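You operate a simulated robot arm through the tools that you are given. There is no shell and no other tool. Be economical: measure what you need, move in short steps, check, and stop when the job is done.

You are at the controls of a simulated robot arm. One attempt, no reset.

## Task
Put the yellow can on the sorting shelf. Take the jar with the orange lid and leave it on top of the green can. Put the jar with the white lid on the sorting shelf away in the green crate. Pull the camp drawer open. Any order will do. Set down upright: yellow can, jar with the orange lid, jar with the white lid.

The check looks at the end state, three seconds after you hand in, the way a careful person would. Anything else that was tipped, shoved, dropped, spilled or broken makes it a failure. A push-on lid holds only when it is set on centred and level and pressed home; a screw cap is set on level and turned clockwise until tight.

## Robot
A 7-joint arm with a vacuum gripper, on a carriage that runs on a rail from [-1, -603] to [2, 1877] (x, y) and turns from -3.508 to 2.286 rad about z. Base frame: it is fixed where the carriage stands at the start and does not move with it; the origin is on the floor, on the carriage's upright axis, x ahead of it, y to its left, z up. Lengths are in mm, angles in rad, forces in N, time in s.
With the tool pointing down near the work surface it reaches from about 240 to 700 mm from the robot's upright axis, wherever it stands. Its first joint turns from -2.897 to 2.897 rad. Places, roughly: camp drawer [500, 800, 800]; green crate [500, 0, 400]; sorting shelf [500, 600, 900]. Payload 1.06 kg.
Tool frame: the origin (TCP) lies in the middle of the cups' lips, and z points out of the cups. The gripper has 1 cup of 24 mm across, covering 24 by 24 mm (tool x, y); the bellows give 8 mm. With the vacuum on, a cup seals on a smooth face that it is pressed against (1 to 4 N); it does not hold porous or soft things. The pull reaches 23 N.
Orientation is told as [roll, pitch, yaw] about the base's x, y, z axes, in that order, counted from this pose: with the cups facing straight down, the tool's x points along the base's -x, its y along +y and its z along -z.

## Interface
- The arm moves only by the tool apply_moves. Its argument "steps" is a list of rows, each a list of 7 numbers: the shift along the tool's x, y, z in mm, then the turn, a rotation vector about the tool's x, y, z in rad, then the vacuum: 1 switches it on, -1 off. In form: [[tx, ty, tz, rx, ry, rz, valve], ...]. A call has 1 to 8 rows; each row is the pose to reach, as a shift and turn from the pose commanded when the call began, along the tool's axes at that moment. A row lasts 0.2 s, in which the tool goes at most 50 mm and 0.15 rad; a call with a longer step from one row to the next is refused whole, and so is a gripper value outside its range. Where a pose cannot be reached the arm comes as near as it can. A force on the tool above 40 N (or 10 N above the force at the start of the call, whichever is more), or a blocked arm, ends the call early, and 0.2 s more pass. The pull builds up within a second once a cup has sealed. Time passes only in rows, and 0.2 s behind the last, so rows that repeat a pose give it time. It gives the time, the measured TCP pose, the force on the tool (base axes) and the pull of the vacuum at its end, in the units of the frame above (readings bear some noise), with the torque about the TCP (base axes, N m) and any sound that the robot's microphone picked up, and new pictures: "views" is both (left out), scene, wrist or none.
- Cameras (640 x 400 px; columns grow to the right, rows downward): "scene" is now at [21.8, 169.1, 1367.2]; the picture's right is [0.22, -0.97, 0.00], its down [-0.66, -0.15, -0.74] and it looks along [0.72, 0.16, -0.68] (base axes); focal length 243 px, centre (320, 200). "wrist" rides on the gripper at [78, 19, -96] in the tool frame; the picture's right is [-0.24, 0.97, 0.00], its down [-0.71, -0.17, -0.69] and it looks along [-0.67, -0.16, 0.73] (tool axes); focal length 243 px, centre (320, 200). There is no depth. A picture from a camera that has moved, and an enlarged one, comes with that camera's place and axes in the base frame and with its lens.
- move_column(by): slides the trunk up (or, below 0, down) by that many mm; the arm and the scene camera ride with it, the base frame stays. It gives what a move gives, with no picture.
- base_move(legs): drives the robot by 1 to 6 legs, each [ahead, left, turn to the left] in mm, mm and rad, along the robot's own axes; the way and the turn of a leg run together, so that a leg with both is an arc; at most 1500 mm and 3.142 rad a leg. The arm and the cameras ride along, it lands a little off, and it stops where it bumps. It keeps to its track: a leg is cut to what the track allows. It gives what a move gives, and a new picture of the scene camera.
- pan_tilt(pan, tilt): turns the head with the scene camera to pan (to the left, within 2.705 rad either way) and tilt (down, from -0.506 to 1.204), counted from straight ahead of the robot. It gives what a move gives, and a new picture of the scene camera.
- zoom(camera, box): a new picture of the part [left, top, right, bottom] of that camera's present view, enlarged. No time passes.
- job_done(): hands the job in; it is judged then, once.

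Work in short steps. Places have to be worked out from the pictures, the camera data and where the tool is seen: move nearer, look again, correct. Check each grasp and each placing, and mend what went wrong. You have 165 turns and 260 pictures in all, those below and enlarged ones among them. Switch the vacuum off and draw the arm clear of the work before you hand the job in, unless the task says otherwise.

The tools are called as a command line: name --pt "numbers of a row" for each row, then --argument value for the rest, lists and objects as JSON in quotes. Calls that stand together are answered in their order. apply_moves: Moves the arm, as the interface text tells. Its arguments: {"type":"object","properties":{"steps":{"type":"array"},"views":{"type":"string","enum":["both","scene","wrist","none"]}},"required":["steps"]} The other tools are called the same way: move_column (by) slides the trunk up or down; base_move (legs) drives the base; pan_tilt (pan, tilt) turns the head that bears the scene camera; zoom (camera, box) takes an enlarged picture of a part of a camera's view; job_done () hands the job in.

At the start:

```text
t: 0.0
eef_pos: [397.0, 223.4, 1183.2]
ee_rot: [0.0, 0.001, 0.0]
wrist_force: [-0.3, -0.3, 0.1]
torque: [0.02, 0.0, -0.01]
pull: 0.0
trunk travel left (down, up): [-300.0, 290.0]
robot x, y, heading: [-0.4, 0.6, -0.003]
head pan, tilt: [0.225, 0.742]
```

scene: 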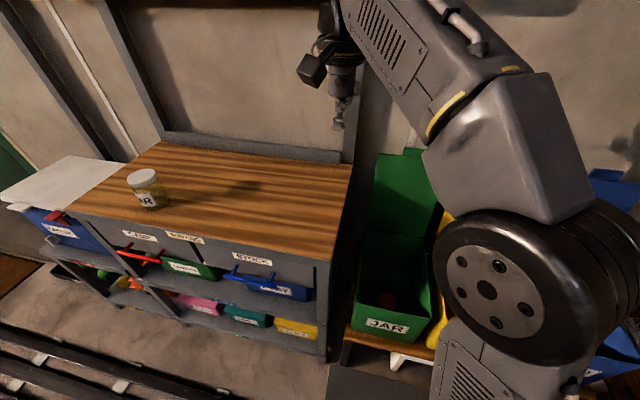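
wrist: 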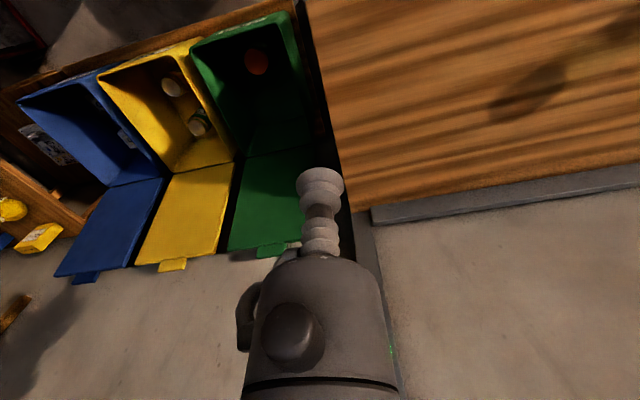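

I see a shelf top with a white-lidded jar, small drawers in its front and crates to the right. I look around first: to the right and to the left, and zoom on the drawers.

zoom --camera "scene" --box '[0, 140, 340, 350]'

pan_tilt --pan -0.6 --tilt 0.75

pan_tilt --pan 1.2 --tilt 0.6

```text
1.88 times, centred on (170, 245) of scene
camera zoom: at [21.8, 169.1, 1367.2], right [0.22, -0.97, 0.0], down [-0.66, -0.15, -0.74], along [0.72, 0.16, -0.68], focal length 458 px, centre (602, 115)
```

zoom: 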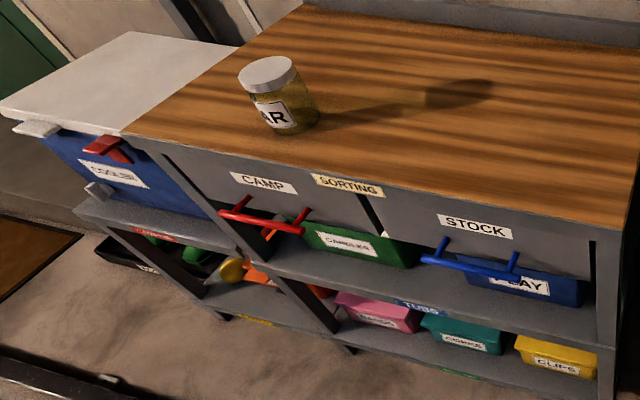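

```text
t: 1.1
eef_pos: [397.1, 224.2, 1184.2]
ee_rot: [0.0, 0.0, -0.001]
wrist_force: [1.0, -0.2, -0.1]
torque: [-0.01, 0.02, 0.01]
pull: 0.1
trunk travel left (down, up): [-300.0, 290.0]
robot x, y, heading: [-0.3, 0.5, 0.003]
head pan, tilt: [-0.6, 0.75]
camera scene: at [9.0, 103.8, 1366.4], right [-0.56, -0.83, 0.0], down [-0.56, 0.38, -0.73], along [0.6, -0.41, -0.68], focal length 243 px, centre (320, 200)
```

scene: 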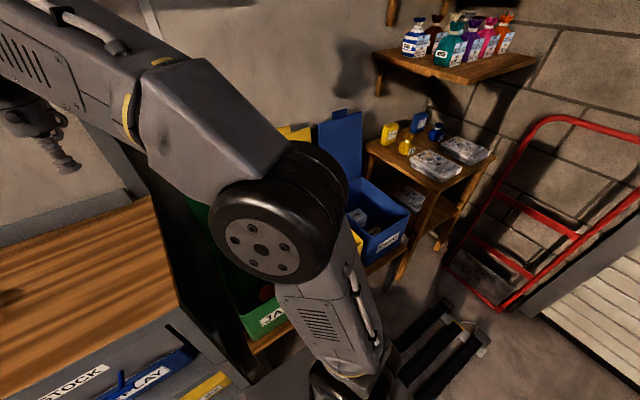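

```text
t: 3.0
eef_pos: [397.8, 224.9, 1183.6]
ee_rot: [0.001, 0.001, -0.001]
wrist_force: [1.0, -0.1, -0.1]
torque: [-0.05, -0.03, 0.03]
pull: 0.0
trunk travel left (down, up): [-300.0, 290.0]
robot x, y, heading: [-2.8, 3.3, -0.003]
head pan, tilt: [1.201, 0.6]
camera scene: at [-27.4, 232.9, 1379.3], right [0.93, -0.36, 0.0], down [-0.2, -0.53, -0.83], along [0.3, 0.77, -0.56], focal length 243 px, centre (320, 200)
```

scene: 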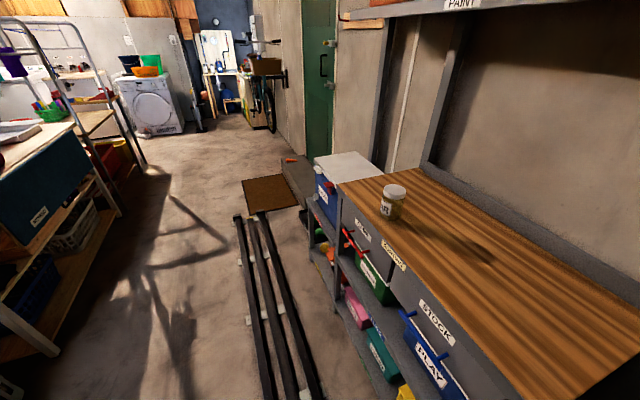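

No cans visible yet; I look behind and further around.

pan_tilt --pan 2.1 --tilt 0.5

pan_tilt --pan 2.7 --tilt 0.5

pan_tilt --pan -2.4 --tilt 0.5

pan_tilt --pan -1.3 --tilt 0.5

```text
t: 4.2
eef_pos: [397.3, 225.1, 1183.4]
ee_rot: [0.001, 0.0, -0.001]
wrist_force: [0.1, 0.6, -0.7]
torque: [-0.02, 0.04, 0.02]
pull: 0.0
trunk travel left (down, up): [-300.0, 290.0]
robot x, y, heading: [0.5, -1.1, -0.001]
head pan, tilt: [2.1, 0.499]
camera scene: at [-105.2, 229.1, 1388.3], right [0.86, 0.5, 0.0], down [0.24, -0.41, -0.88], along [-0.44, 0.76, -0.48], focal length 243 px, centre (320, 200)
```

scene: 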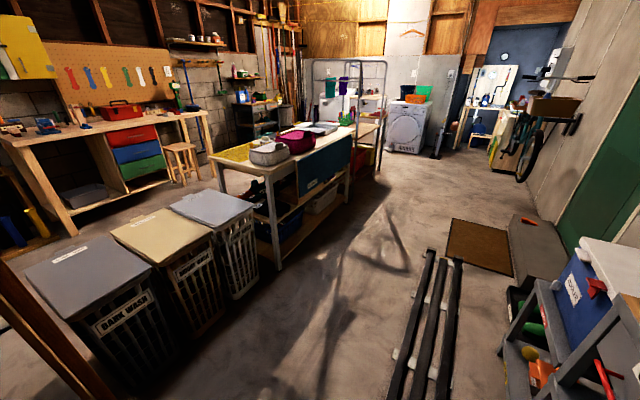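

```text
t: 5.2
eef_pos: [397.0, 224.8, 1183.3]
ee_rot: [-0.001, 0.001, 0.0]
wrist_force: [0.9, -0.1, 1.5]
torque: [0.02, 0.03, -0.05]
pull: 0.1
trunk travel left (down, up): [-300.0, 290.0]
robot x, y, heading: [-0.7, -1.3, -0.004]
head pan, tilt: [2.7, 0.499]
camera scene: at [-141.6, 189.5, 1388.4], right [0.43, 0.9, 0.0], down [0.43, -0.2, -0.88], along [-0.79, 0.38, -0.48], focal length 243 px, centre (320, 200)
```

scene: 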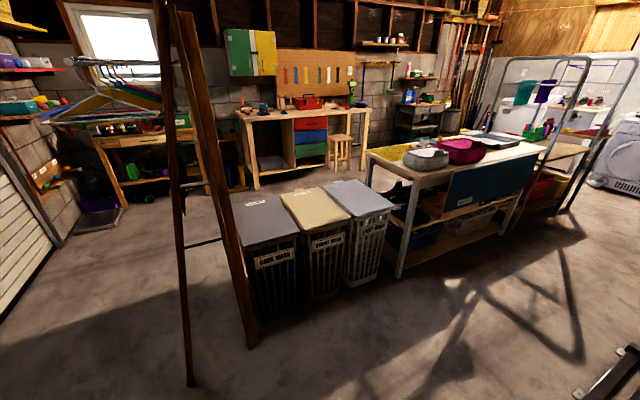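

```text
t: 9.2
eef_pos: [397.3, 224.0, 1182.8]
ee_rot: [-0.003, 0.0, 0.0]
wrist_force: [-0.3, 0.9, -0.2]
torque: [0.02, -0.03, 0.01]
pull: 0.1
trunk travel left (down, up): [-300.0, 290.0]
robot x, y, heading: [2.5, -1.5, 0.002]
head pan, tilt: [-2.4, 0.499]
camera scene: at [-126.5, 89.0, 1388.4], right [-0.68, 0.74, 0.0], down [0.35, 0.32, -0.88], along [-0.65, -0.59, -0.48], focal length 243 px, centre (320, 200)
```

scene: 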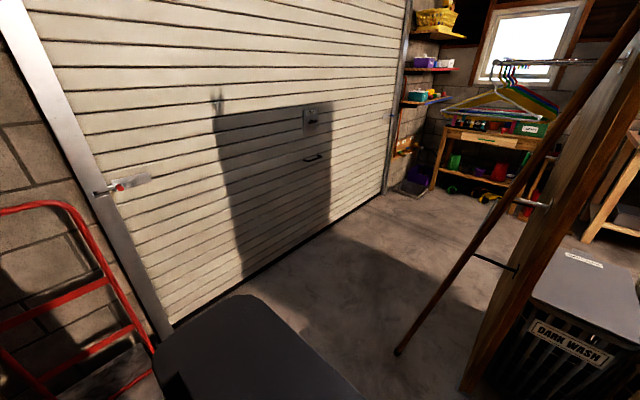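

```text
t: 10.5
eef_pos: [396.8, 224.1, 1182.9]
ee_rot: [-0.001, 0.0, -0.001]
wrist_force: [0.0, 0.9, 0.0]
torque: [-0.02, 0.01, 0.0]
pull: 0.0
trunk travel left (down, up): [-300.0, 290.0]
robot x, y, heading: [4.5, 1.6, -0.001]
head pan, tilt: [-1.3, 0.499]
camera scene: at [-35.1, 62.8, 1388.4], right [-0.96, -0.27, 0.0], down [-0.13, 0.46, -0.88], along [0.23, -0.85, -0.48], focal length 243 px, centre (320, 200)
```

scene: 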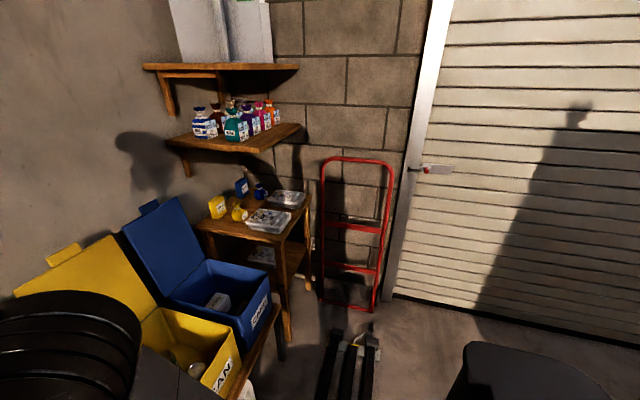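

The crates contain items. I zoom into the wrist view and the corner table.

zoom --camera "wrist" --box '[0, 10, 340, 222]'

zoom --camera "scene" --box '[140, 160, 340, 400]'

```text
1.88 times, centred on (170, 116) of wrist
camera zoom: at [318.0, 243.9, 1277.3], right [0.24, 0.97, 0.0], down [0.71, -0.17, 0.69], along [0.67, -0.16, -0.73], focal length 457 px, centre (602, 358)
```

zoom: 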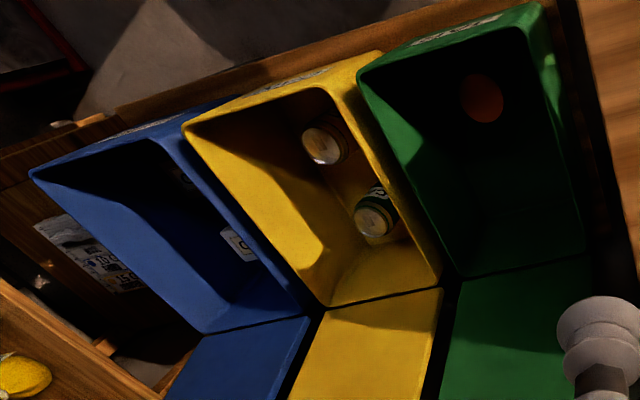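

```text
1.67 times, centred on (240, 280) of scene
camera zoom: at [-35.1, 62.8, 1388.4], right [-0.96, -0.27, 0.0], down [-0.13, 0.46, -0.88], along [0.23, -0.85, -0.48], focal length 406 px, centre (453, 67)
```

zoom: 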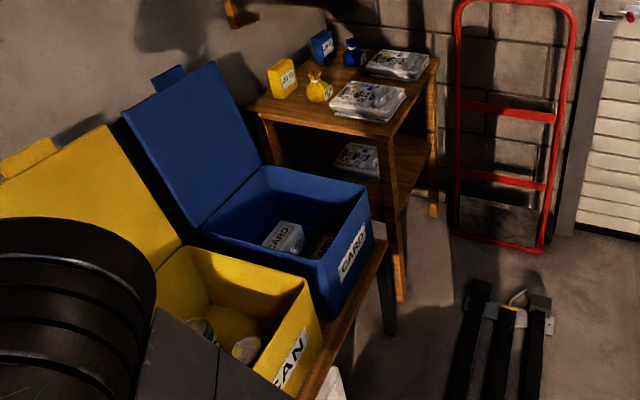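

The cans are in the yellow crate (one green, one likely yellow) and the orange-lidded jar is in the green crate. I drive to the right and look at the crates.

base_move --legs '[[0, -330, 0]]'

pan_tilt --pan 0.3 --tilt 1.0

apply_moves --pt "0 0 0 0 0 0 -1" --views "wrist"

```text
t: 12.7
eef_pos: [396.9, -113.2, 1183.6]
ee_rot: [0.0, -0.001, -0.002]
wrist_force: [-0.8, -0.1, -0.5]
torque: [0.01, 0.02, 0.02]
pull: 0.1
trunk travel left (down, up): [-300.0, 290.0]
robot x, y, heading: [-5.0, -335.8, 0.002]
head pan, tilt: [-1.3, 0.499]
camera scene: at [-35.3, -273.6, 1388.4], right [-0.96, -0.27, 0.0], down [-0.13, 0.46, -0.88], along [0.23, -0.85, -0.48], focal length 243 px, centre (320, 200)
```

scene: 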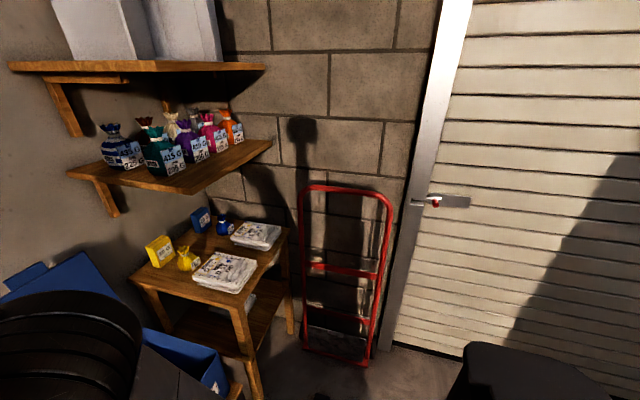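

```text
t: 14.4
eef_pos: [396.8, -113.4, 1183.3]
ee_rot: [0.001, 0.0, -0.002]
wrist_force: [0.0, -0.2, 0.1]
torque: [-0.01, 0.0, -0.03]
pull: 0.0
trunk travel left (down, up): [-300.0, 290.0]
robot x, y, heading: [-2.9, -333.3, -0.001]
head pan, tilt: [0.3, 1.0]
camera scene: at [7.2, -165.5, 1347.3], right [0.29, -0.96, 0.0], down [-0.8, -0.25, -0.54], along [0.52, 0.16, -0.84], focal length 243 px, centre (320, 200)
```

scene: 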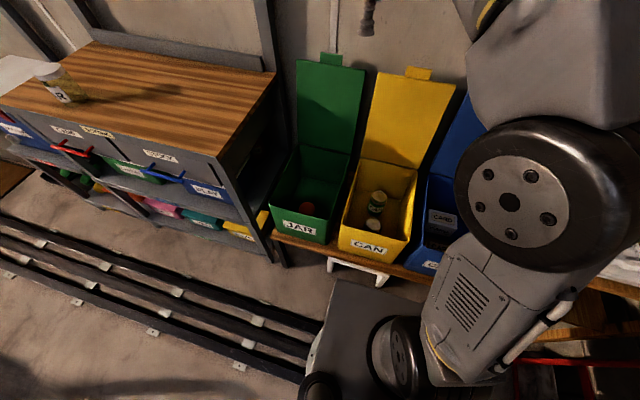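

```text
t: 14.8
eef_pos: [397.6, -113.6, 1183.5]
ee_rot: [-0.002, 0.0, -0.001]
wrist_force: [-0.2, -0.8, 0.8]
torque: [0.0, 0.03, 0.03]
pull: 0.1
trunk travel left (down, up): [-300.0, 290.0]
robot x, y, heading: [-1.1, -335.5, -0.003]
head pan, tilt: [0.3, 1.0]
camera wrist: at [318.1, -93.2, 1277.3], right [0.24, 0.97, 0.0], down [0.71, -0.17, 0.69], along [0.67, -0.16, -0.73], focal length 243 px, centre (320, 200)
```

wrist: 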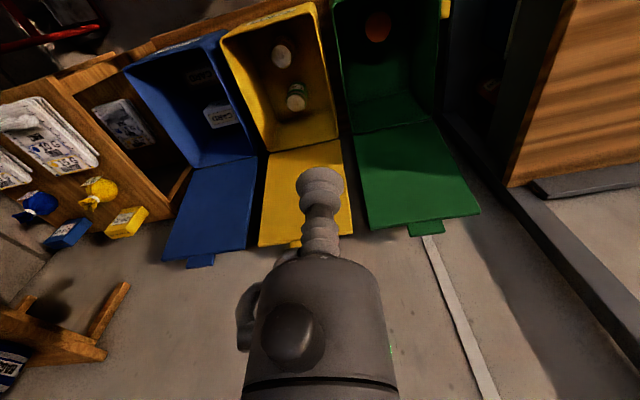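

Zoom on the crates from both cameras to identify the cans.

zoom --camera "scene" --box '[260, 140, 460, 265]'

zoom --camera "wrist" --box '[200, 0, 440, 150]'

```text
3.20 times, centred on (360, 202) of scene
camera zoom: at [7.1, -165.5, 1347.3], right [0.29, -0.96, 0.0], down [-0.8, -0.25, -0.54], along [0.52, 0.16, -0.84], focal length 779 px, centre (192, 192)
```

zoom: 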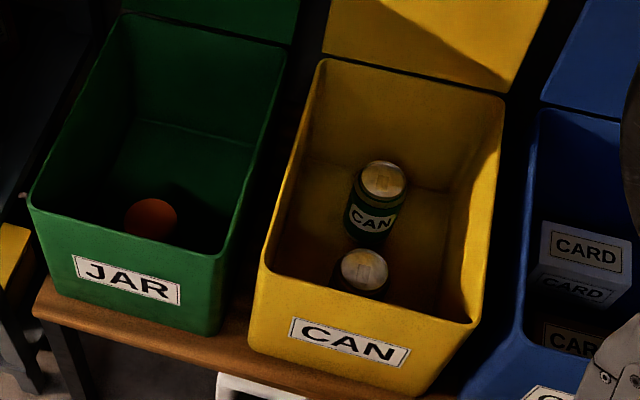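

```text
2.67 times, centred on (320, 75) of wrist
camera zoom: at [318.1, -93.2, 1277.3], right [0.24, 0.97, 0.0], down [0.71, -0.17, 0.69], along [0.67, -0.16, -0.73], focal length 647 px, centre (320, 533)
```

zoom: 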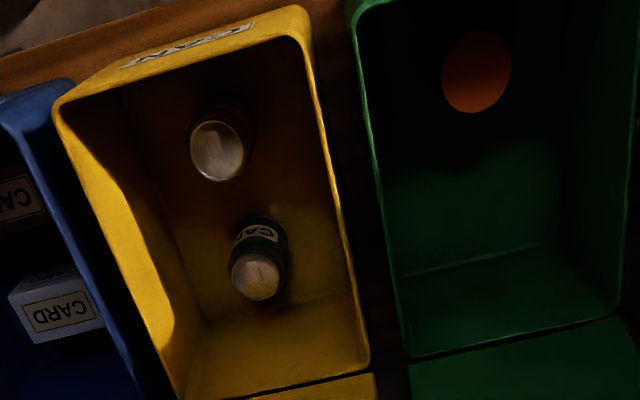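

I triangulate: green can top ≈[580,-230,558], front can top ≈[452,-230,559] (color unclear), orange jar lid ≈[449,23,551], crate front rim ≈ x376, z640. The wrist camera would hit the front rim at yaw 0, so I turn the tool around while moving above the front can and take a closer look.

apply_moves --pt "-7 -15 20 0 0 0.149 -1" --pt "-14 -29 40 0 0 0.298 -1" --pt "-21 -44 60 0 0 0.447 -1" --pt "-28 -58 80 0 0 0.596 -1" --pt "-35 -73 100 0 0 0.745 -1" --pt "-42 -88 120 0 0 0.894 -1" --pt "-49 -102 140 0 0 1.043 -1" --pt "-55 -117 160 0 0 1.192 -1" --views "wrist"

```text
t: 16.6
eef_pos: [452.0, -230.3, 1023.9]
ee_rot: [0.0, -0.001, -1.195]
wrist_force: [0.0, 0.6, -0.2]
torque: [0.02, 0.02, 0.0]
pull: 0.0
trunk travel left (down, up): [-300.0, 290.0]
robot x, y, heading: [3.1, -336.0, -0.004]
head pan, tilt: [0.3, 1.0]
camera wrist: at [440.6, -149.8, 1117.8], right [0.99, 0.14, 0.0], down [0.1, -0.72, 0.69], along [0.09, -0.68, -0.73], focal length 243 px, centre (320, 200)
```

wrist: 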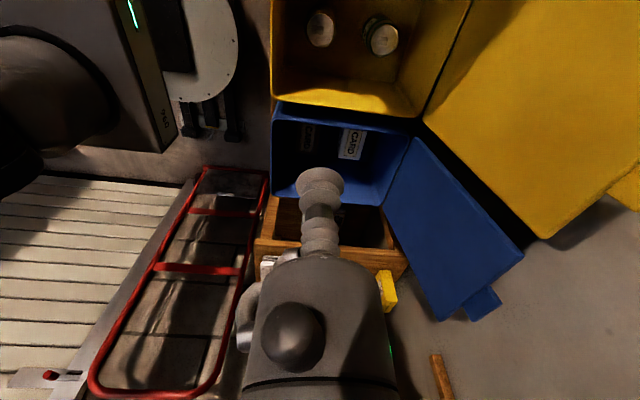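

Continue turning and descend somewhat.

apply_moves --pt "0 0 15 0 0 0.149 -1" --pt "0 0 30 0 0 0.298 -1" --pt "0 0 45 0 0 0.447 -1" --pt "0 0 60 0 0 0.596 -1" --pt "0 0 75 0 0 0.745 -1" --pt "0 0 90 0 0 0.894 -1" --pt "0 0 105 0 0 1.043 -1" --pt "0 0 120 0 0 1.192 -1" --views "none"

apply_moves --pt "0 0 20 0 0 0.149 -1" --pt "0 0 40 0 0 0.298 -1" --pt "0 0 60 0 0 0.447 -1" --pt "0 0 80 0 0 0.596 -1" --pt "0 0 100 0 0 0.745 -1" --views "both"

```text
t: 18.4
eef_pos: [452.1, -230.1, 902.3]
ee_rot: [0.001, -0.001, -2.389]
wrist_force: [0.0, 0.3, 0.6]
torque: [0.0, 0.01, -0.02]
pull: 0.0
trunk travel left (down, up): [-300.0, 290.0]
robot x, y, heading: [-1.9, -336.8, -0.003]
head pan, tilt: [0.3, 1.0]
```

```text
t: 19.6
eef_pos: [452.4, -229.7, 803.4]
ee_rot: [0.001, 0.0, -3.133]
wrist_force: [-0.5, -0.7, 1.0]
torque: [0.0, 0.04, 0.01]
pull: 0.0
trunk travel left (down, up): [-300.0, 290.0]
robot x, y, heading: [-0.9, -339.0, -0.005]
head pan, tilt: [0.3, 1.0]
camera scene: at [7.0, -165.7, 1347.3], right [0.29, -0.96, 0.0], down [-0.8, -0.25, -0.54], along [0.52, 0.16, -0.84], focal length 243 px, centre (320, 200)
camera wrist: at [529.0, -247.4, 897.9], right [-0.23, -0.97, 0.0], down [-0.71, 0.17, 0.68], along [-0.67, 0.16, -0.73], focal length 243 px, centre (320, 200)
```

scene: 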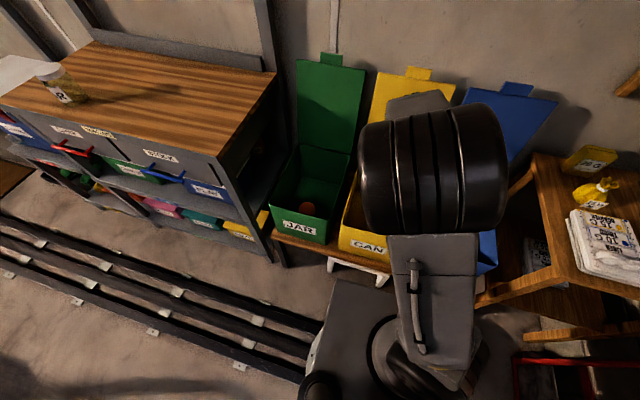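
wrist: 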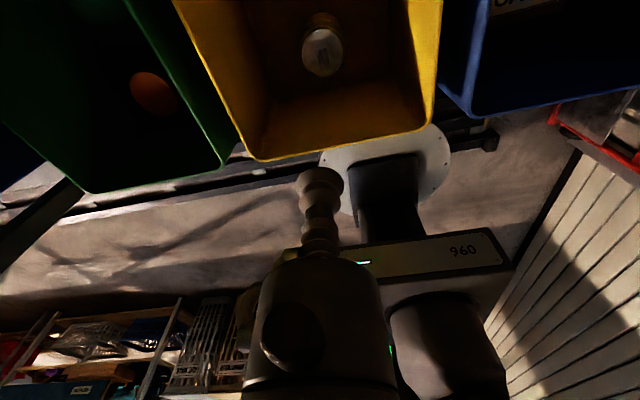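

Zoom on this can to see its colour and top.

zoom --camera "wrist" --box '[270, 0, 380, 90]'

```text
4.44 times, centred on (325, 45) of wrist
camera zoom: at [529.0, -247.4, 897.9], right [-0.23, -0.97, 0.0], down [-0.71, 0.17, 0.68], along [-0.67, 0.16, -0.73], focal length 1078 px, centre (298, 889)
```

zoom: 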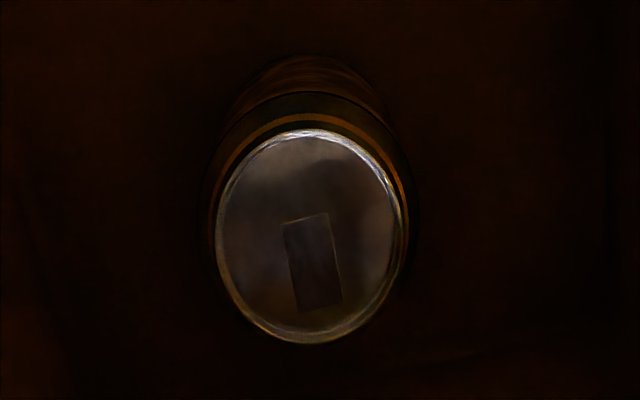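

The can shows a yellow band, tab on the top, diameter ≈52 mm, centre ≈[457,-233]. I descend over it to about 15 mm above the top.

apply_moves --pt "2 1 45 0 0 0 -1" --pt "4 3 90 0 0 0 -1" --pt "4 3 135 0 0 0 -1" --pt "4 3 175 0 0 0 -1" --pt "4 3 205 0 0 0 -1" --pt "4 3 222 0 0 0 -1" --views "wrist"

zoom --camera "wrist" --box '[240, 100, 400, 220]'

```text
t: 21.0
eef_pos: [458.2, -233.4, 579.6]
ee_rot: [0.0, 0.002, -3.132]
wrist_force: [0.0, 0.3, 0.3]
torque: [-0.01, 0.02, -0.02]
pull: 0.0
trunk travel left (down, up): [-300.0, 290.0]
robot x, y, heading: [-2.9, -338.0, 0.0]
head pan, tilt: [0.3, 1.0]
camera wrist: at [534.1, -251.5, 674.3], right [-0.22, -0.97, 0.0], down [-0.71, 0.16, 0.68], along [-0.67, 0.15, -0.73], focal length 243 px, centre (320, 200)
```

wrist: 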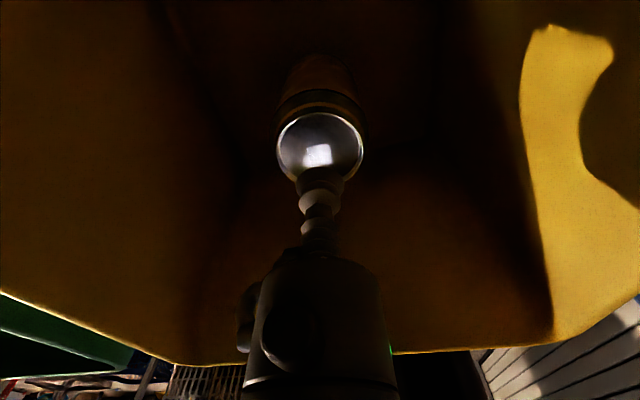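

```text
3.33 times, centred on (320, 160) of wrist
camera zoom: at [534.1, -251.5, 674.3], right [-0.22, -0.97, 0.0], down [-0.71, 0.16, 0.68], along [-0.67, 0.15, -0.73], focal length 809 px, centre (320, 333)
```

zoom: 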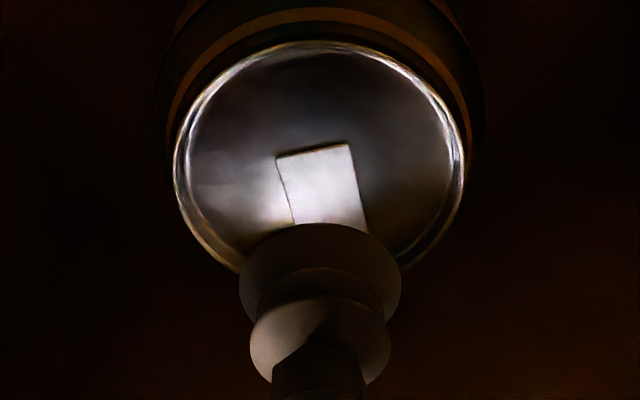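

I descend in small steps with vacuum on to see whether it seals at the centre.

apply_moves --pt "0 0 8 0 0 0 1" --pt "0 0 14 0 0 0 1" --pt "0 0 20 0 0 0 1" --pt "0 0 23 0 0 0 1" --views "wrist"

```text
t: 22.0
eef_pos: [456.6, -233.0, 556.6]
ee_rot: [0.001, 0.0, -3.131]
wrist_force: [-0.1, 1.8, -0.7]
torque: [0.01, 0.01, 0.03]
pull: 0.0
trunk travel left (down, up): [-300.0, 290.0]
robot x, y, heading: [-0.4, -335.3, -0.001]
head pan, tilt: [0.3, 1.0]
camera wrist: at [533.4, -250.4, 651.9], right [-0.22, -0.97, 0.0], down [-0.71, 0.16, 0.68], along [-0.67, 0.15, -0.73], focal length 243 px, centre (320, 200)
```

wrist: 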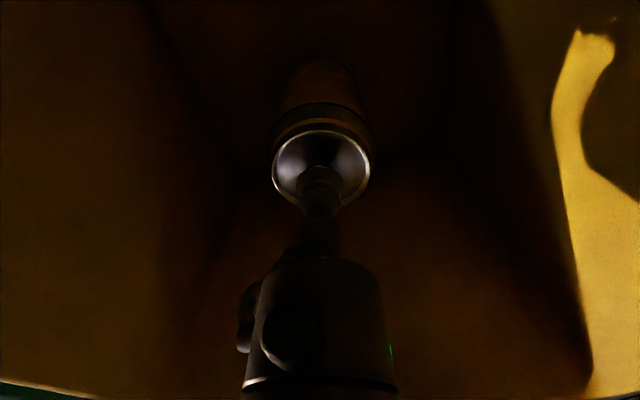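

Top is at about z 547, and the cup is centred. Continue down in 2-3 mm steps.

apply_moves --pt "0 0 4 0 0 0 1" --pt "0 0 7 0 0 0 1" --pt "0 0 9 0 0 0 1" --pt "0 0 11 0 0 0 1" --pt "0 0 11 0 0 0 1" --views "none"

```text
t: 23.2
eef_pos: [454.3, -233.2, 548.2]
ee_rot: [0.001, 0.0, -3.131]
wrist_force: [1.2, -0.3, 2.2]
torque: [-0.02, 0.03, 0.01]
pull: 22.6
trunk travel left (down, up): [-300.0, 290.0]
robot x, y, heading: [-1.1, -337.1, -0.001]
head pan, tilt: [0.3, 1.0]
```

Sealed with full pull. I lift straight up.

apply_moves --pt "0 0 1 0 0 0 1" --pt "0 0 -20 0 0 0 1" --pt "0 0 -55 0 0 0 1" --pt "0 0 -95 0 0 0 1" --pt "0 0 -140 0 0 0 1" --pt "0 0 -185 0 0 0 1" --pt "0 0 -230 0 0 0 1" --pt "0 0 -260 0 0 0 1" --views "both"

zoom --camera "wrist" --box '[220, 60, 420, 220]'

```text
t: 25.0
eef_pos: [455.6, -231.5, 809.3]
ee_rot: [0.0, 0.0, -3.133]
wrist_force: [0.4, -0.1, 0.0]
torque: [-0.01, -0.03, -0.03]
pull: 23.7
trunk travel left (down, up): [-300.0, 290.0]
robot x, y, heading: [-1.5, -336.2, -0.002]
head pan, tilt: [0.3, 1.0]
camera scene: at [7.3, -165.4, 1347.2], right [0.29, -0.96, 0.0], down [-0.8, -0.25, -0.54], along [0.52, 0.16, -0.84], focal length 243 px, centre (320, 200)
camera wrist: at [532.7, -249.4, 903.0], right [-0.22, -0.97, 0.0], down [-0.71, 0.16, 0.68], along [-0.67, 0.15, -0.73], focal length 243 px, centre (320, 200)
```

scene: 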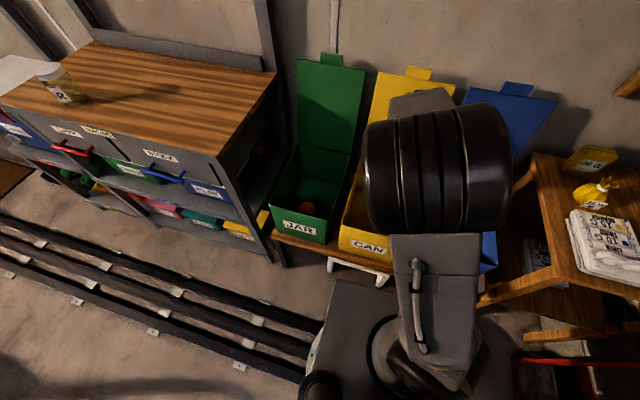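
wrist: 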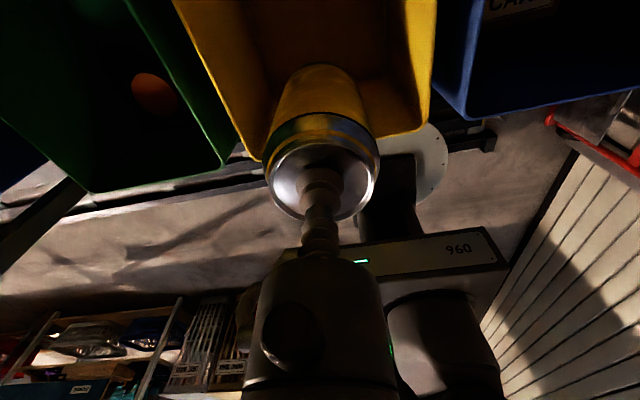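

```text
2.50 times, centred on (320, 140) of wrist
camera zoom: at [532.7, -249.4, 903.0], right [-0.22, -0.97, 0.0], down [-0.71, 0.16, 0.68], along [-0.67, 0.15, -0.73], focal length 606 px, centre (320, 350)
```

zoom: 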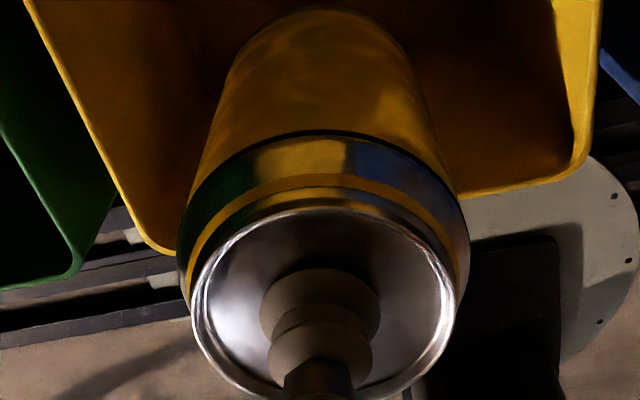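

It's the yellow can. I lift it higher before driving along to the shelf.

apply_moves --pt "0 0 -40 0 0 0 1" --pt "0 0 -80 0 0 0 1" --pt "0 0 -120 0 0 0 1" --pt "0 0 -160 0 0 0 1" --pt "0 0 -200 0 0 0 1" --pt "0 0 -240 0 0 0 1" --pt "0 0 -280 0 0 0 1" --pt "0 0 -310 0 0 0 1" --views "none"

base_move --legs '[[0, 650, 0]]'

```text
t: 26.8
eef_pos: [454.9, -233.8, 1117.9]
ee_rot: [0.0, -0.001, -3.131]
wrist_force: [0.0, 0.2, -0.1]
torque: [0.0, 0.01, 0.02]
pull: 23.0
trunk travel left (down, up): [-300.0, 290.0]
robot x, y, heading: [-1.2, -339.3, -0.003]
head pan, tilt: [0.3, 1.0]
```

```text
t: 30.4
eef_pos: [453.7, 419.2, 1118.0]
ee_rot: [-0.001, 0.0, -3.117]
wrist_force: [0.3, -1.2, 0.3]
torque: [0.01, 0.02, 0.0]
pull: 23.0
trunk travel left (down, up): [-300.0, 290.0]
robot x, y, heading: [0.4, 311.4, 0.012]
head pan, tilt: [0.3, 1.0]
camera scene: at [5.3, 482.3, 1347.3], right [0.31, -0.95, 0.0], down [-0.8, -0.26, -0.54], along [0.51, 0.17, -0.84], focal length 243 px, centre (320, 200)
```

scene: 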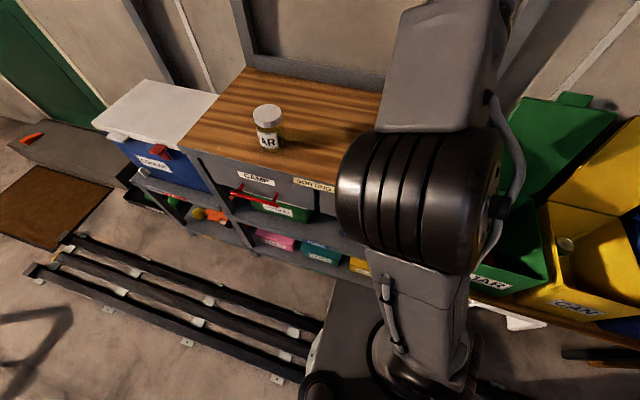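

The jar lid on the shelf is near [437,760,961]. The can hangs at [454,419] above an empty part of the shelf; wrist check.

apply_moves --pt "0 0 30 0 0 0 1" --pt "0 0 60 0 0 0 1" --views "wrist"

```text
t: 31.0
eef_pos: [455.7, 420.1, 1057.3]
ee_rot: [0.0, -0.001, -3.118]
wrist_force: [0.5, 0.7, -0.5]
torque: [0.01, 0.02, 0.01]
pull: 22.9
trunk travel left (down, up): [-300.0, 290.0]
robot x, y, heading: [-1.2, 311.1, 0.017]
head pan, tilt: [0.3, 1.0]
camera wrist: at [532.9, 403.5, 1150.2], right [-0.21, -0.98, 0.0], down [-0.71, 0.15, 0.69], along [-0.67, 0.14, -0.73], focal length 243 px, centre (320, 200)
```

wrist: 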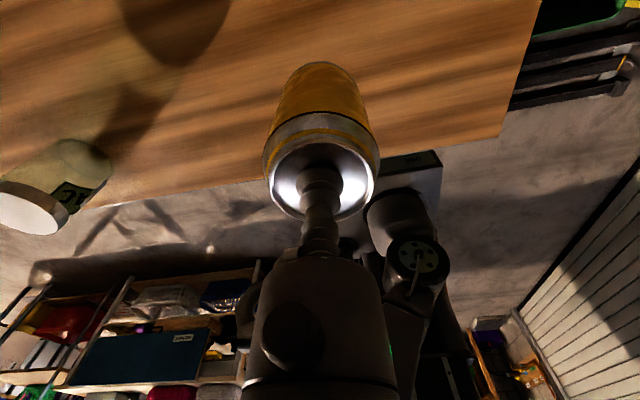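

Can's bottom is about 118 mm below the cup, so bottom ≈938. I descend 40 mm and look at the gap, then creep.

apply_moves --pt "0 0 20 0 0 0 1" --pt "0 0 40 0 0 0 1" --pt "0 0 50 0 0 0 1" --views "wrist"

pan_tilt --pan 0.3 --tilt 0.6

```text
t: 31.8
eef_pos: [454.0, 419.6, 1006.3]
ee_rot: [0.001, 0.001, -3.117]
wrist_force: [-0.1, -0.3, -0.8]
torque: [-0.01, -0.03, -0.01]
pull: 22.9
trunk travel left (down, up): [-300.0, 290.0]
robot x, y, heading: [-2.9, 310.9, 0.017]
head pan, tilt: [0.3, 1.0]
camera wrist: at [531.6, 403.6, 1100.5], right [-0.21, -0.98, 0.0], down [-0.71, 0.15, 0.69], along [-0.67, 0.15, -0.73], focal length 243 px, centre (320, 200)
```

wrist: 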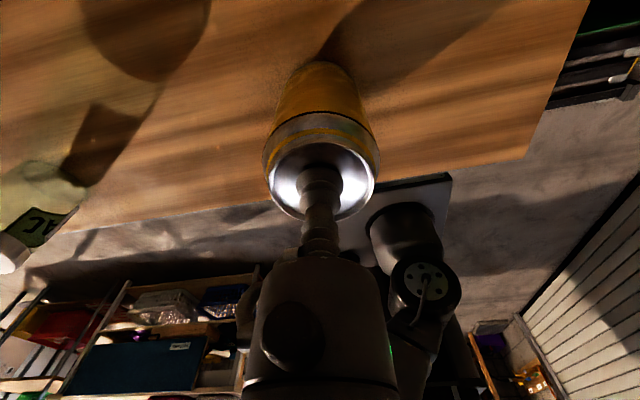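

```text
t: 32.6
eef_pos: [453.6, 420.6, 1006.6]
ee_rot: [0.0, 0.001, -3.116]
wrist_force: [0.8, 0.0, -0.5]
torque: [0.0, 0.01, -0.04]
pull: 22.5
trunk travel left (down, up): [-300.0, 290.0]
robot x, y, heading: [2.3, 310.3, 0.016]
head pan, tilt: [0.3, 0.6]
camera scene: at [23.1, 488.1, 1379.2], right [0.31, -0.95, 0.0], down [-0.54, -0.17, -0.82], along [0.78, 0.25, -0.57], focal length 243 px, centre (320, 200)
```

scene: 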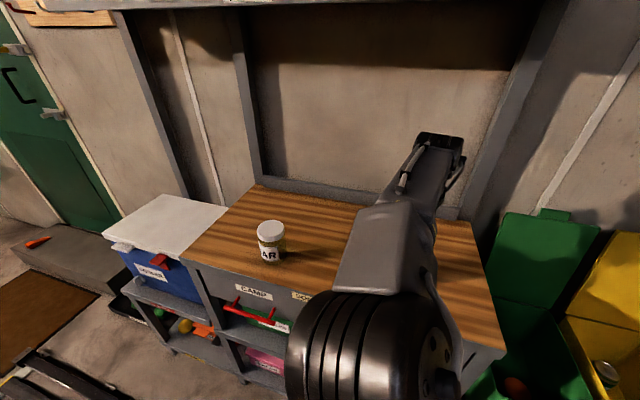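

Shadow is close to the can's base; creeping down in 2 mm rows.

apply_moves --pt "0 0 2 0 0 0 1" --pt "0 0 4 0 0 0 1" --pt "0 0 6 0 0 0 1" --pt "0 0 8 0 0 0 1" --pt "0 0 10 0 0 0 1" --pt "0 0 12 0 0 0 1" --views "wrist"

```text
t: 34.0
eef_pos: [453.3, 420.4, 994.8]
ee_rot: [0.0, 0.001, -3.117]
wrist_force: [1.2, 0.3, 18.7]
torque: [0.02, 0.02, 0.01]
pull: 22.8
trunk travel left (down, up): [-300.0, 290.0]
robot x, y, heading: [-0.6, 309.6, 0.014]
head pan, tilt: [0.3, 0.6]
camera wrist: at [530.5, 403.5, 1089.3], right [-0.21, -0.98, 0.0], down [-0.71, 0.15, 0.68], along [-0.67, 0.14, -0.73], focal length 243 px, centre (320, 200)
```

wrist: 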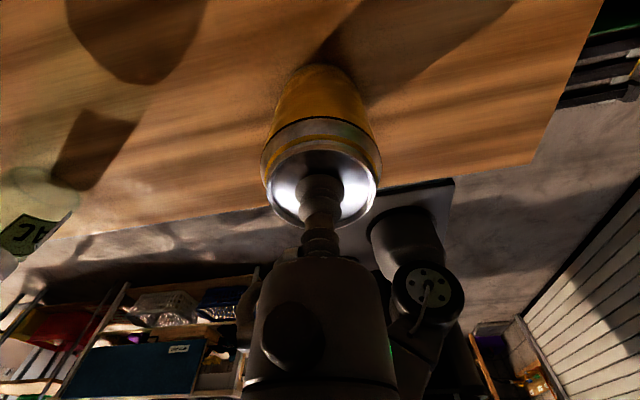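

Contact made (18.7 N). I ease 3 mm, switch vacuum off, wait, then rise.

apply_moves --pt "0 0 -3 0 0 0 1" --pt "0 0 -3 0 0 0 -1" --pt "0 0 -3 0 0 0 -1" --pt "0 0 -3 0 0 0 -1" --pt "0 0 -3 0 0 0 -1" --pt "0 0 -10 0 0 0 -1" --pt "0 0 -30 0 0 0 -1" --pt "0 0 -70 0 0 0 -1" --views "wrist"

```text
t: 35.8
eef_pos: [452.5, 420.4, 1065.7]
ee_rot: [0.0, 0.0, -3.117]
wrist_force: [-0.5, -0.6, -0.1]
torque: [0.01, 0.0, 0.01]
pull: 0.0
trunk travel left (down, up): [-300.0, 290.0]
robot x, y, heading: [-0.3, 311.8, 0.015]
head pan, tilt: [0.3, 0.6]
camera wrist: at [530.6, 403.1, 1159.1], right [-0.21, -0.98, 0.0], down [-0.71, 0.15, 0.69], along [-0.67, 0.14, -0.73], focal length 243 px, centre (320, 200)
```

wrist: 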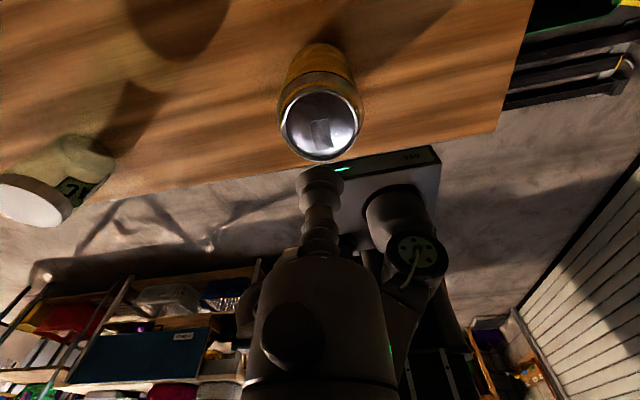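

Yellow can stands on the shelf. Now the orange jar: rise and drive to the right so the tool comes over [450,23].

apply_moves --pt "0 0 -40 0 0 0 -1" --views "none"

base_move --legs '[[0, -397, -0.015]]'

apply_moves --pt "0 0 45 0 0 0 -1" --pt "0 0 90 0 0 0 -1" --pt "0 0 135 0 0 0 -1" --pt "0 0 180 0 0 0 -1" --pt "0 0 225 0 0 0 -1" --pt "0 0 270 0 0 0 -1" --pt "0 0 310 0 0 0 -1" --views "wrist"

```text
t: 36.2
eef_pos: [453.7, 419.7, 1105.1]
ee_rot: [0.0, 0.001, -3.117]
wrist_force: [0.1, 0.1, -0.5]
torque: [-0.03, 0.0, -0.01]
pull: 0.0
trunk travel left (down, up): [-300.0, 290.0]
robot x, y, heading: [0.5, 306.8, 0.012]
head pan, tilt: [0.3, 0.6]
```

```text
t: 38.7
eef_pos: [454.6, 14.0, 1105.5]
ee_rot: [0.0, 0.001, -3.134]
wrist_force: [0.6, -0.2, 0.6]
torque: [0.01, 0.02, 0.01]
pull: 0.1
trunk travel left (down, up): [-300.0, 290.0]
robot x, y, heading: [1.4, -86.4, -0.003]
head pan, tilt: [0.3, 0.6]
camera scene: at [25.8, 90.2, 1379.3], right [0.29, -0.96, 0.0], down [-0.54, -0.16, -0.83], along [0.79, 0.24, -0.56], focal length 243 px, centre (320, 200)
```

scene: 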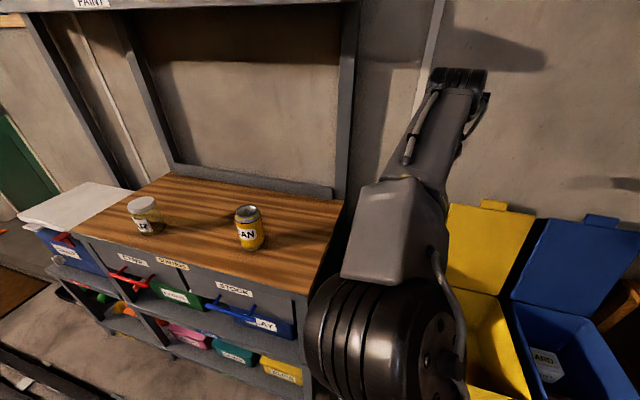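

```text
t: 40.3
eef_pos: [453.2, 14.8, 794.1]
ee_rot: [0.001, 0.001, -3.134]
wrist_force: [0.5, 0.2, 0.8]
torque: [-0.02, -0.02, 0.03]
pull: 0.1
trunk travel left (down, up): [-300.0, 290.0]
robot x, y, heading: [1.4, -85.3, -0.005]
head pan, tilt: [0.3, 0.6]
camera wrist: at [531.8, -3.7, 888.0], right [-0.23, -0.97, 0.0], down [-0.71, 0.17, 0.68], along [-0.67, 0.16, -0.73], focal length 243 px, centre (320, 200)
```

wrist: 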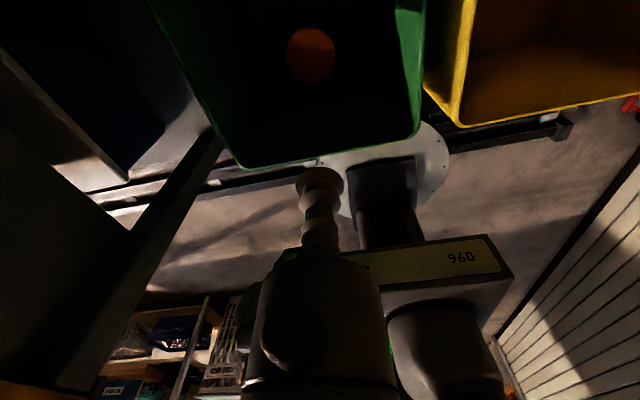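

Lid centre appears at ≈[459,25]. I correct and descend to z≈580.

apply_moves --pt "3 -5 45 0 0 0 -1" --pt "6 -10 90 0 0 0 -1" --pt "6 -10 135 0 0 0 -1" --pt "6 -10 180 0 0 0 -1" --pt "6 -10 214 0 0 0 -1" --views "wrist"

zoom --camera "wrist" --box '[220, 80, 420, 230]'

```text
t: 41.5
eef_pos: [459.0, 25.4, 581.9]
ee_rot: [0.0, 0.0, -3.132]
wrist_force: [-0.5, 0.3, 0.0]
torque: [0.01, 0.01, -0.01]
pull: 0.1
trunk travel left (down, up): [-300.0, 290.0]
robot x, y, heading: [-0.9, -84.7, -0.006]
head pan, tilt: [0.3, 0.6]
camera wrist: at [536.3, 7.6, 675.1], right [-0.23, -0.97, 0.0], down [-0.71, 0.17, 0.69], along [-0.67, 0.16, -0.73], focal length 243 px, centre (320, 200)
```

wrist: 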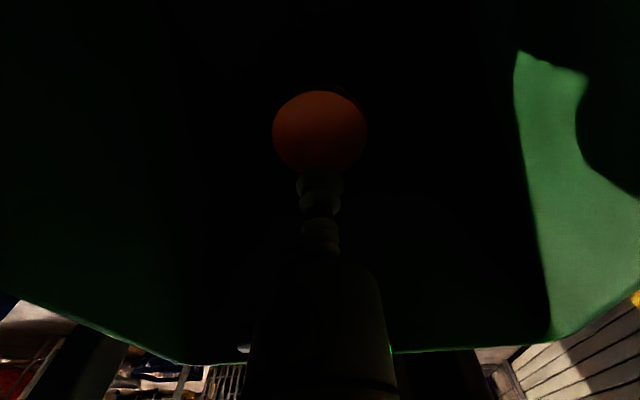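

```text
2.67 times, centred on (320, 155) of wrist
camera zoom: at [536.3, 7.6, 675.1], right [-0.23, -0.97, 0.0], down [-0.71, 0.17, 0.69], along [-0.67, 0.16, -0.73], focal length 647 px, centre (320, 320)
```

zoom: 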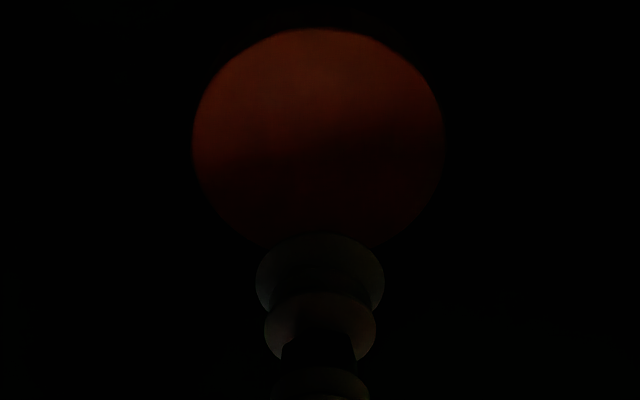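

Lid about z 535, centre ≈[462,25]. Creep down with vacuum on.

apply_moves --pt "3 0 20 0 0 0 1" --pt "3 0 33 0 0 0 1" --pt "3 0 37 0 0 0 1" --pt "3 0 40 0 0 0 1" --pt "3 0 43 0 0 0 1" --pt "3 0 46 0 0 0 1" --views "none"

```text
t: 42.9
eef_pos: [464.2, 24.7, 534.0]
ee_rot: [0.001, 0.0, -3.134]
wrist_force: [0.2, 0.2, 0.5]
torque: [0.02, 0.0, 0.0]
pull: 0.1
trunk travel left (down, up): [-300.0, 290.0]
robot x, y, heading: [0.8, -86.6, -0.007]
head pan, tilt: [0.3, 0.6]
```

Not touching yet; continue.

apply_moves --pt "0 0 2 0 0 0 1" --pt "0 0 4 0 0 0 1" --pt "0 0 6 0 0 0 1" --pt "0 0 8 0 0 0 1" --views "wrist"

```text
t: 43.9
eef_pos: [463.9, 24.9, 526.9]
ee_rot: [-0.002, 0.0, -3.135]
wrist_force: [0.2, -0.2, 0.2]
torque: [0.03, -0.03, 0.0]
pull: 22.9
trunk travel left (down, up): [-300.0, 290.0]
robot x, y, heading: [-1.4, -82.6, -0.01]
head pan, tilt: [0.3, 0.6]
camera wrist: at [540.9, 7.2, 620.7], right [-0.23, -0.97, 0.0], down [-0.71, 0.17, 0.69], along [-0.67, 0.16, -0.73], focal length 243 px, centre (320, 200)
```

wrist: 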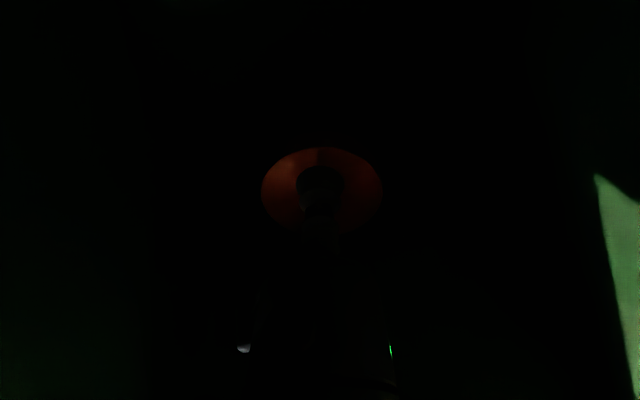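

Sealed and centred. Lift out.

apply_moves --pt "0 0 -15 0 0 0 1" --pt "0 0 -40 0 0 0 1" --pt "0 0 -80 0 0 0 1" --pt "0 0 -125 0 0 0 1" --pt "0 0 -170 0 0 0 1" --pt "0 0 -215 0 0 0 1" --pt "0 0 -260 0 0 0 1" --pt "0 0 -305 0 0 0 1" --views "wrist"

```text
t: 45.7
eef_pos: [462.1, 23.7, 831.3]
ee_rot: [-0.002, -0.002, -3.135]
wrist_force: [0.7, 0.3, -0.3]
torque: [-0.04, 0.0, -0.03]
pull: 22.5
trunk travel left (down, up): [-300.0, 290.0]
robot x, y, heading: [2.5, -87.2, -0.003]
head pan, tilt: [0.3, 0.6]
camera wrist: at [539.1, 6.3, 925.0], right [-0.23, -0.97, 0.0], down [-0.71, 0.17, 0.69], along [-0.67, 0.16, -0.73], focal length 243 px, centre (320, 200)
```

wrist: 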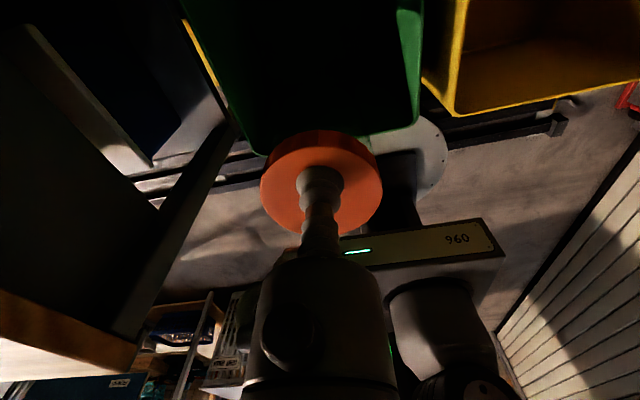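

I only see the lid clearly; check whether the jar hangs below it.

zoom --camera "wrist" --box '[220, 0, 420, 240]'

pan_tilt --pan 0.05 --tilt 0.9

```text
1.67 times, centred on (320, 120) of wrist
camera zoom: at [539.1, 6.3, 925.0], right [-0.23, -0.97, 0.0], down [-0.71, 0.17, 0.69], along [-0.67, 0.16, -0.73], focal length 404 px, centre (320, 333)
```

zoom: 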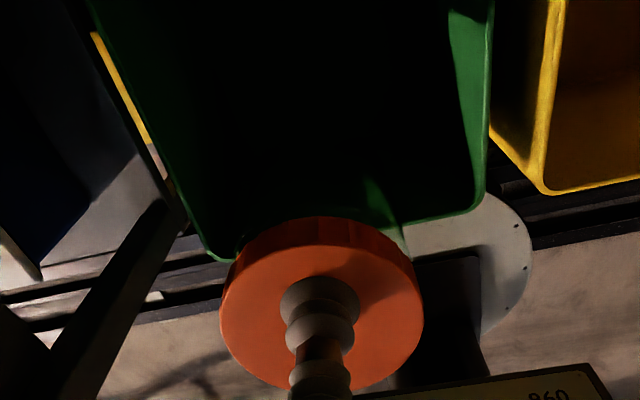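

```text
t: 46.5
eef_pos: [461.7, 24.8, 829.5]
ee_rot: [0.0, -0.001, -3.134]
wrist_force: [0.6, 0.0, -1.5]
torque: [-0.01, -0.05, 0.0]
pull: 23.1
trunk travel left (down, up): [-300.0, 290.0]
robot x, y, heading: [0.9, -86.7, -0.002]
head pan, tilt: [0.051, 0.901]
camera scene: at [16.8, 67.9, 1354.5], right [0.05, -1.0, 0.0], down [-0.78, -0.04, -0.62], along [0.62, 0.03, -0.78], focal length 243 px, centre (320, 200)
```

scene: 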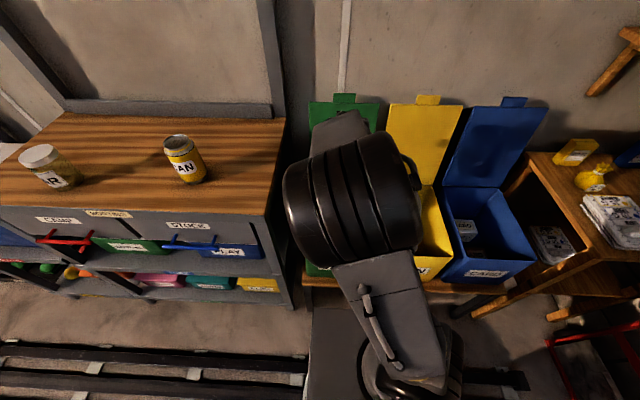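

Unclear whether the clear glass jar is under the lid. I raise the tool and move it left of the arm so the scene camera sees it.

apply_moves --pt "0 0 -45 0 0 0 1" --pt "0 0 -90 0 0 0 1" --pt "0 0 -135 0 0 0 1" --pt "0 0 -180 0 0 0 1" --pt "0 0 -225 0 0 0 1" --pt "0 -40 -245 0 0 0 1" --pt "0 -80 -265 0 0 0 1" --pt "0 -120 -280 0 0 0 1" --views "both"

```text
t: 48.3
eef_pos: [456.7, 126.4, 1095.8]
ee_rot: [0.0, 0.001, -3.13]
wrist_force: [0.4, -0.2, -1.2]
torque: [0.04, -0.04, -0.01]
pull: 22.7
out of reach, approached as far as the arm can: row 8
trunk travel left (down, up): [-300.0, 290.0]
robot x, y, heading: [4.3, -85.3, -0.009]
head pan, tilt: [0.051, 0.901]
camera scene: at [17.0, 67.7, 1354.5], right [0.05, -1.0, 0.0], down [-0.78, -0.04, -0.62], along [0.62, 0.03, -0.78], focal length 243 px, centre (320, 200)
camera wrist: at [533.1, 109.9, 1190.0], right [-0.23, -0.97, 0.0], down [-0.71, 0.16, 0.68], along [-0.67, 0.15, -0.73], focal length 243 px, centre (320, 200)
```

scene: 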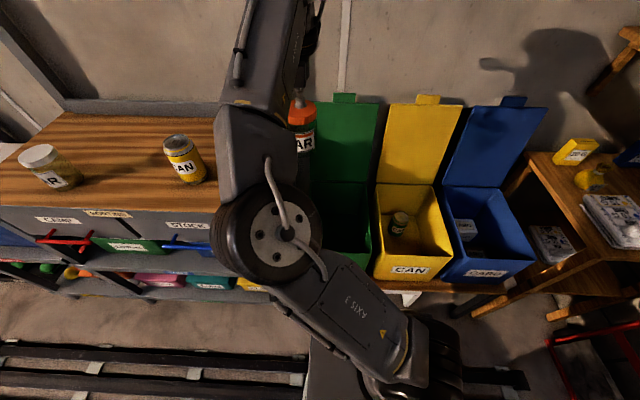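
wrist: 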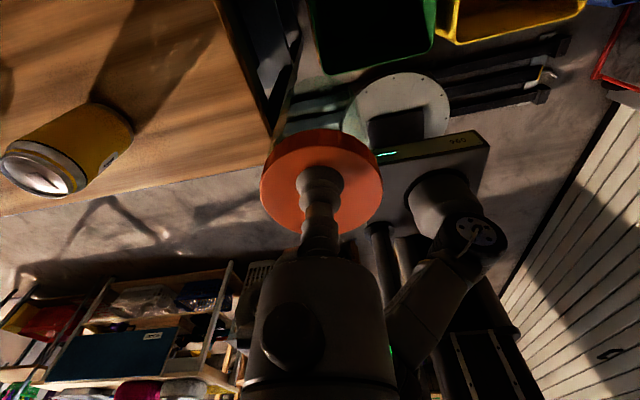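

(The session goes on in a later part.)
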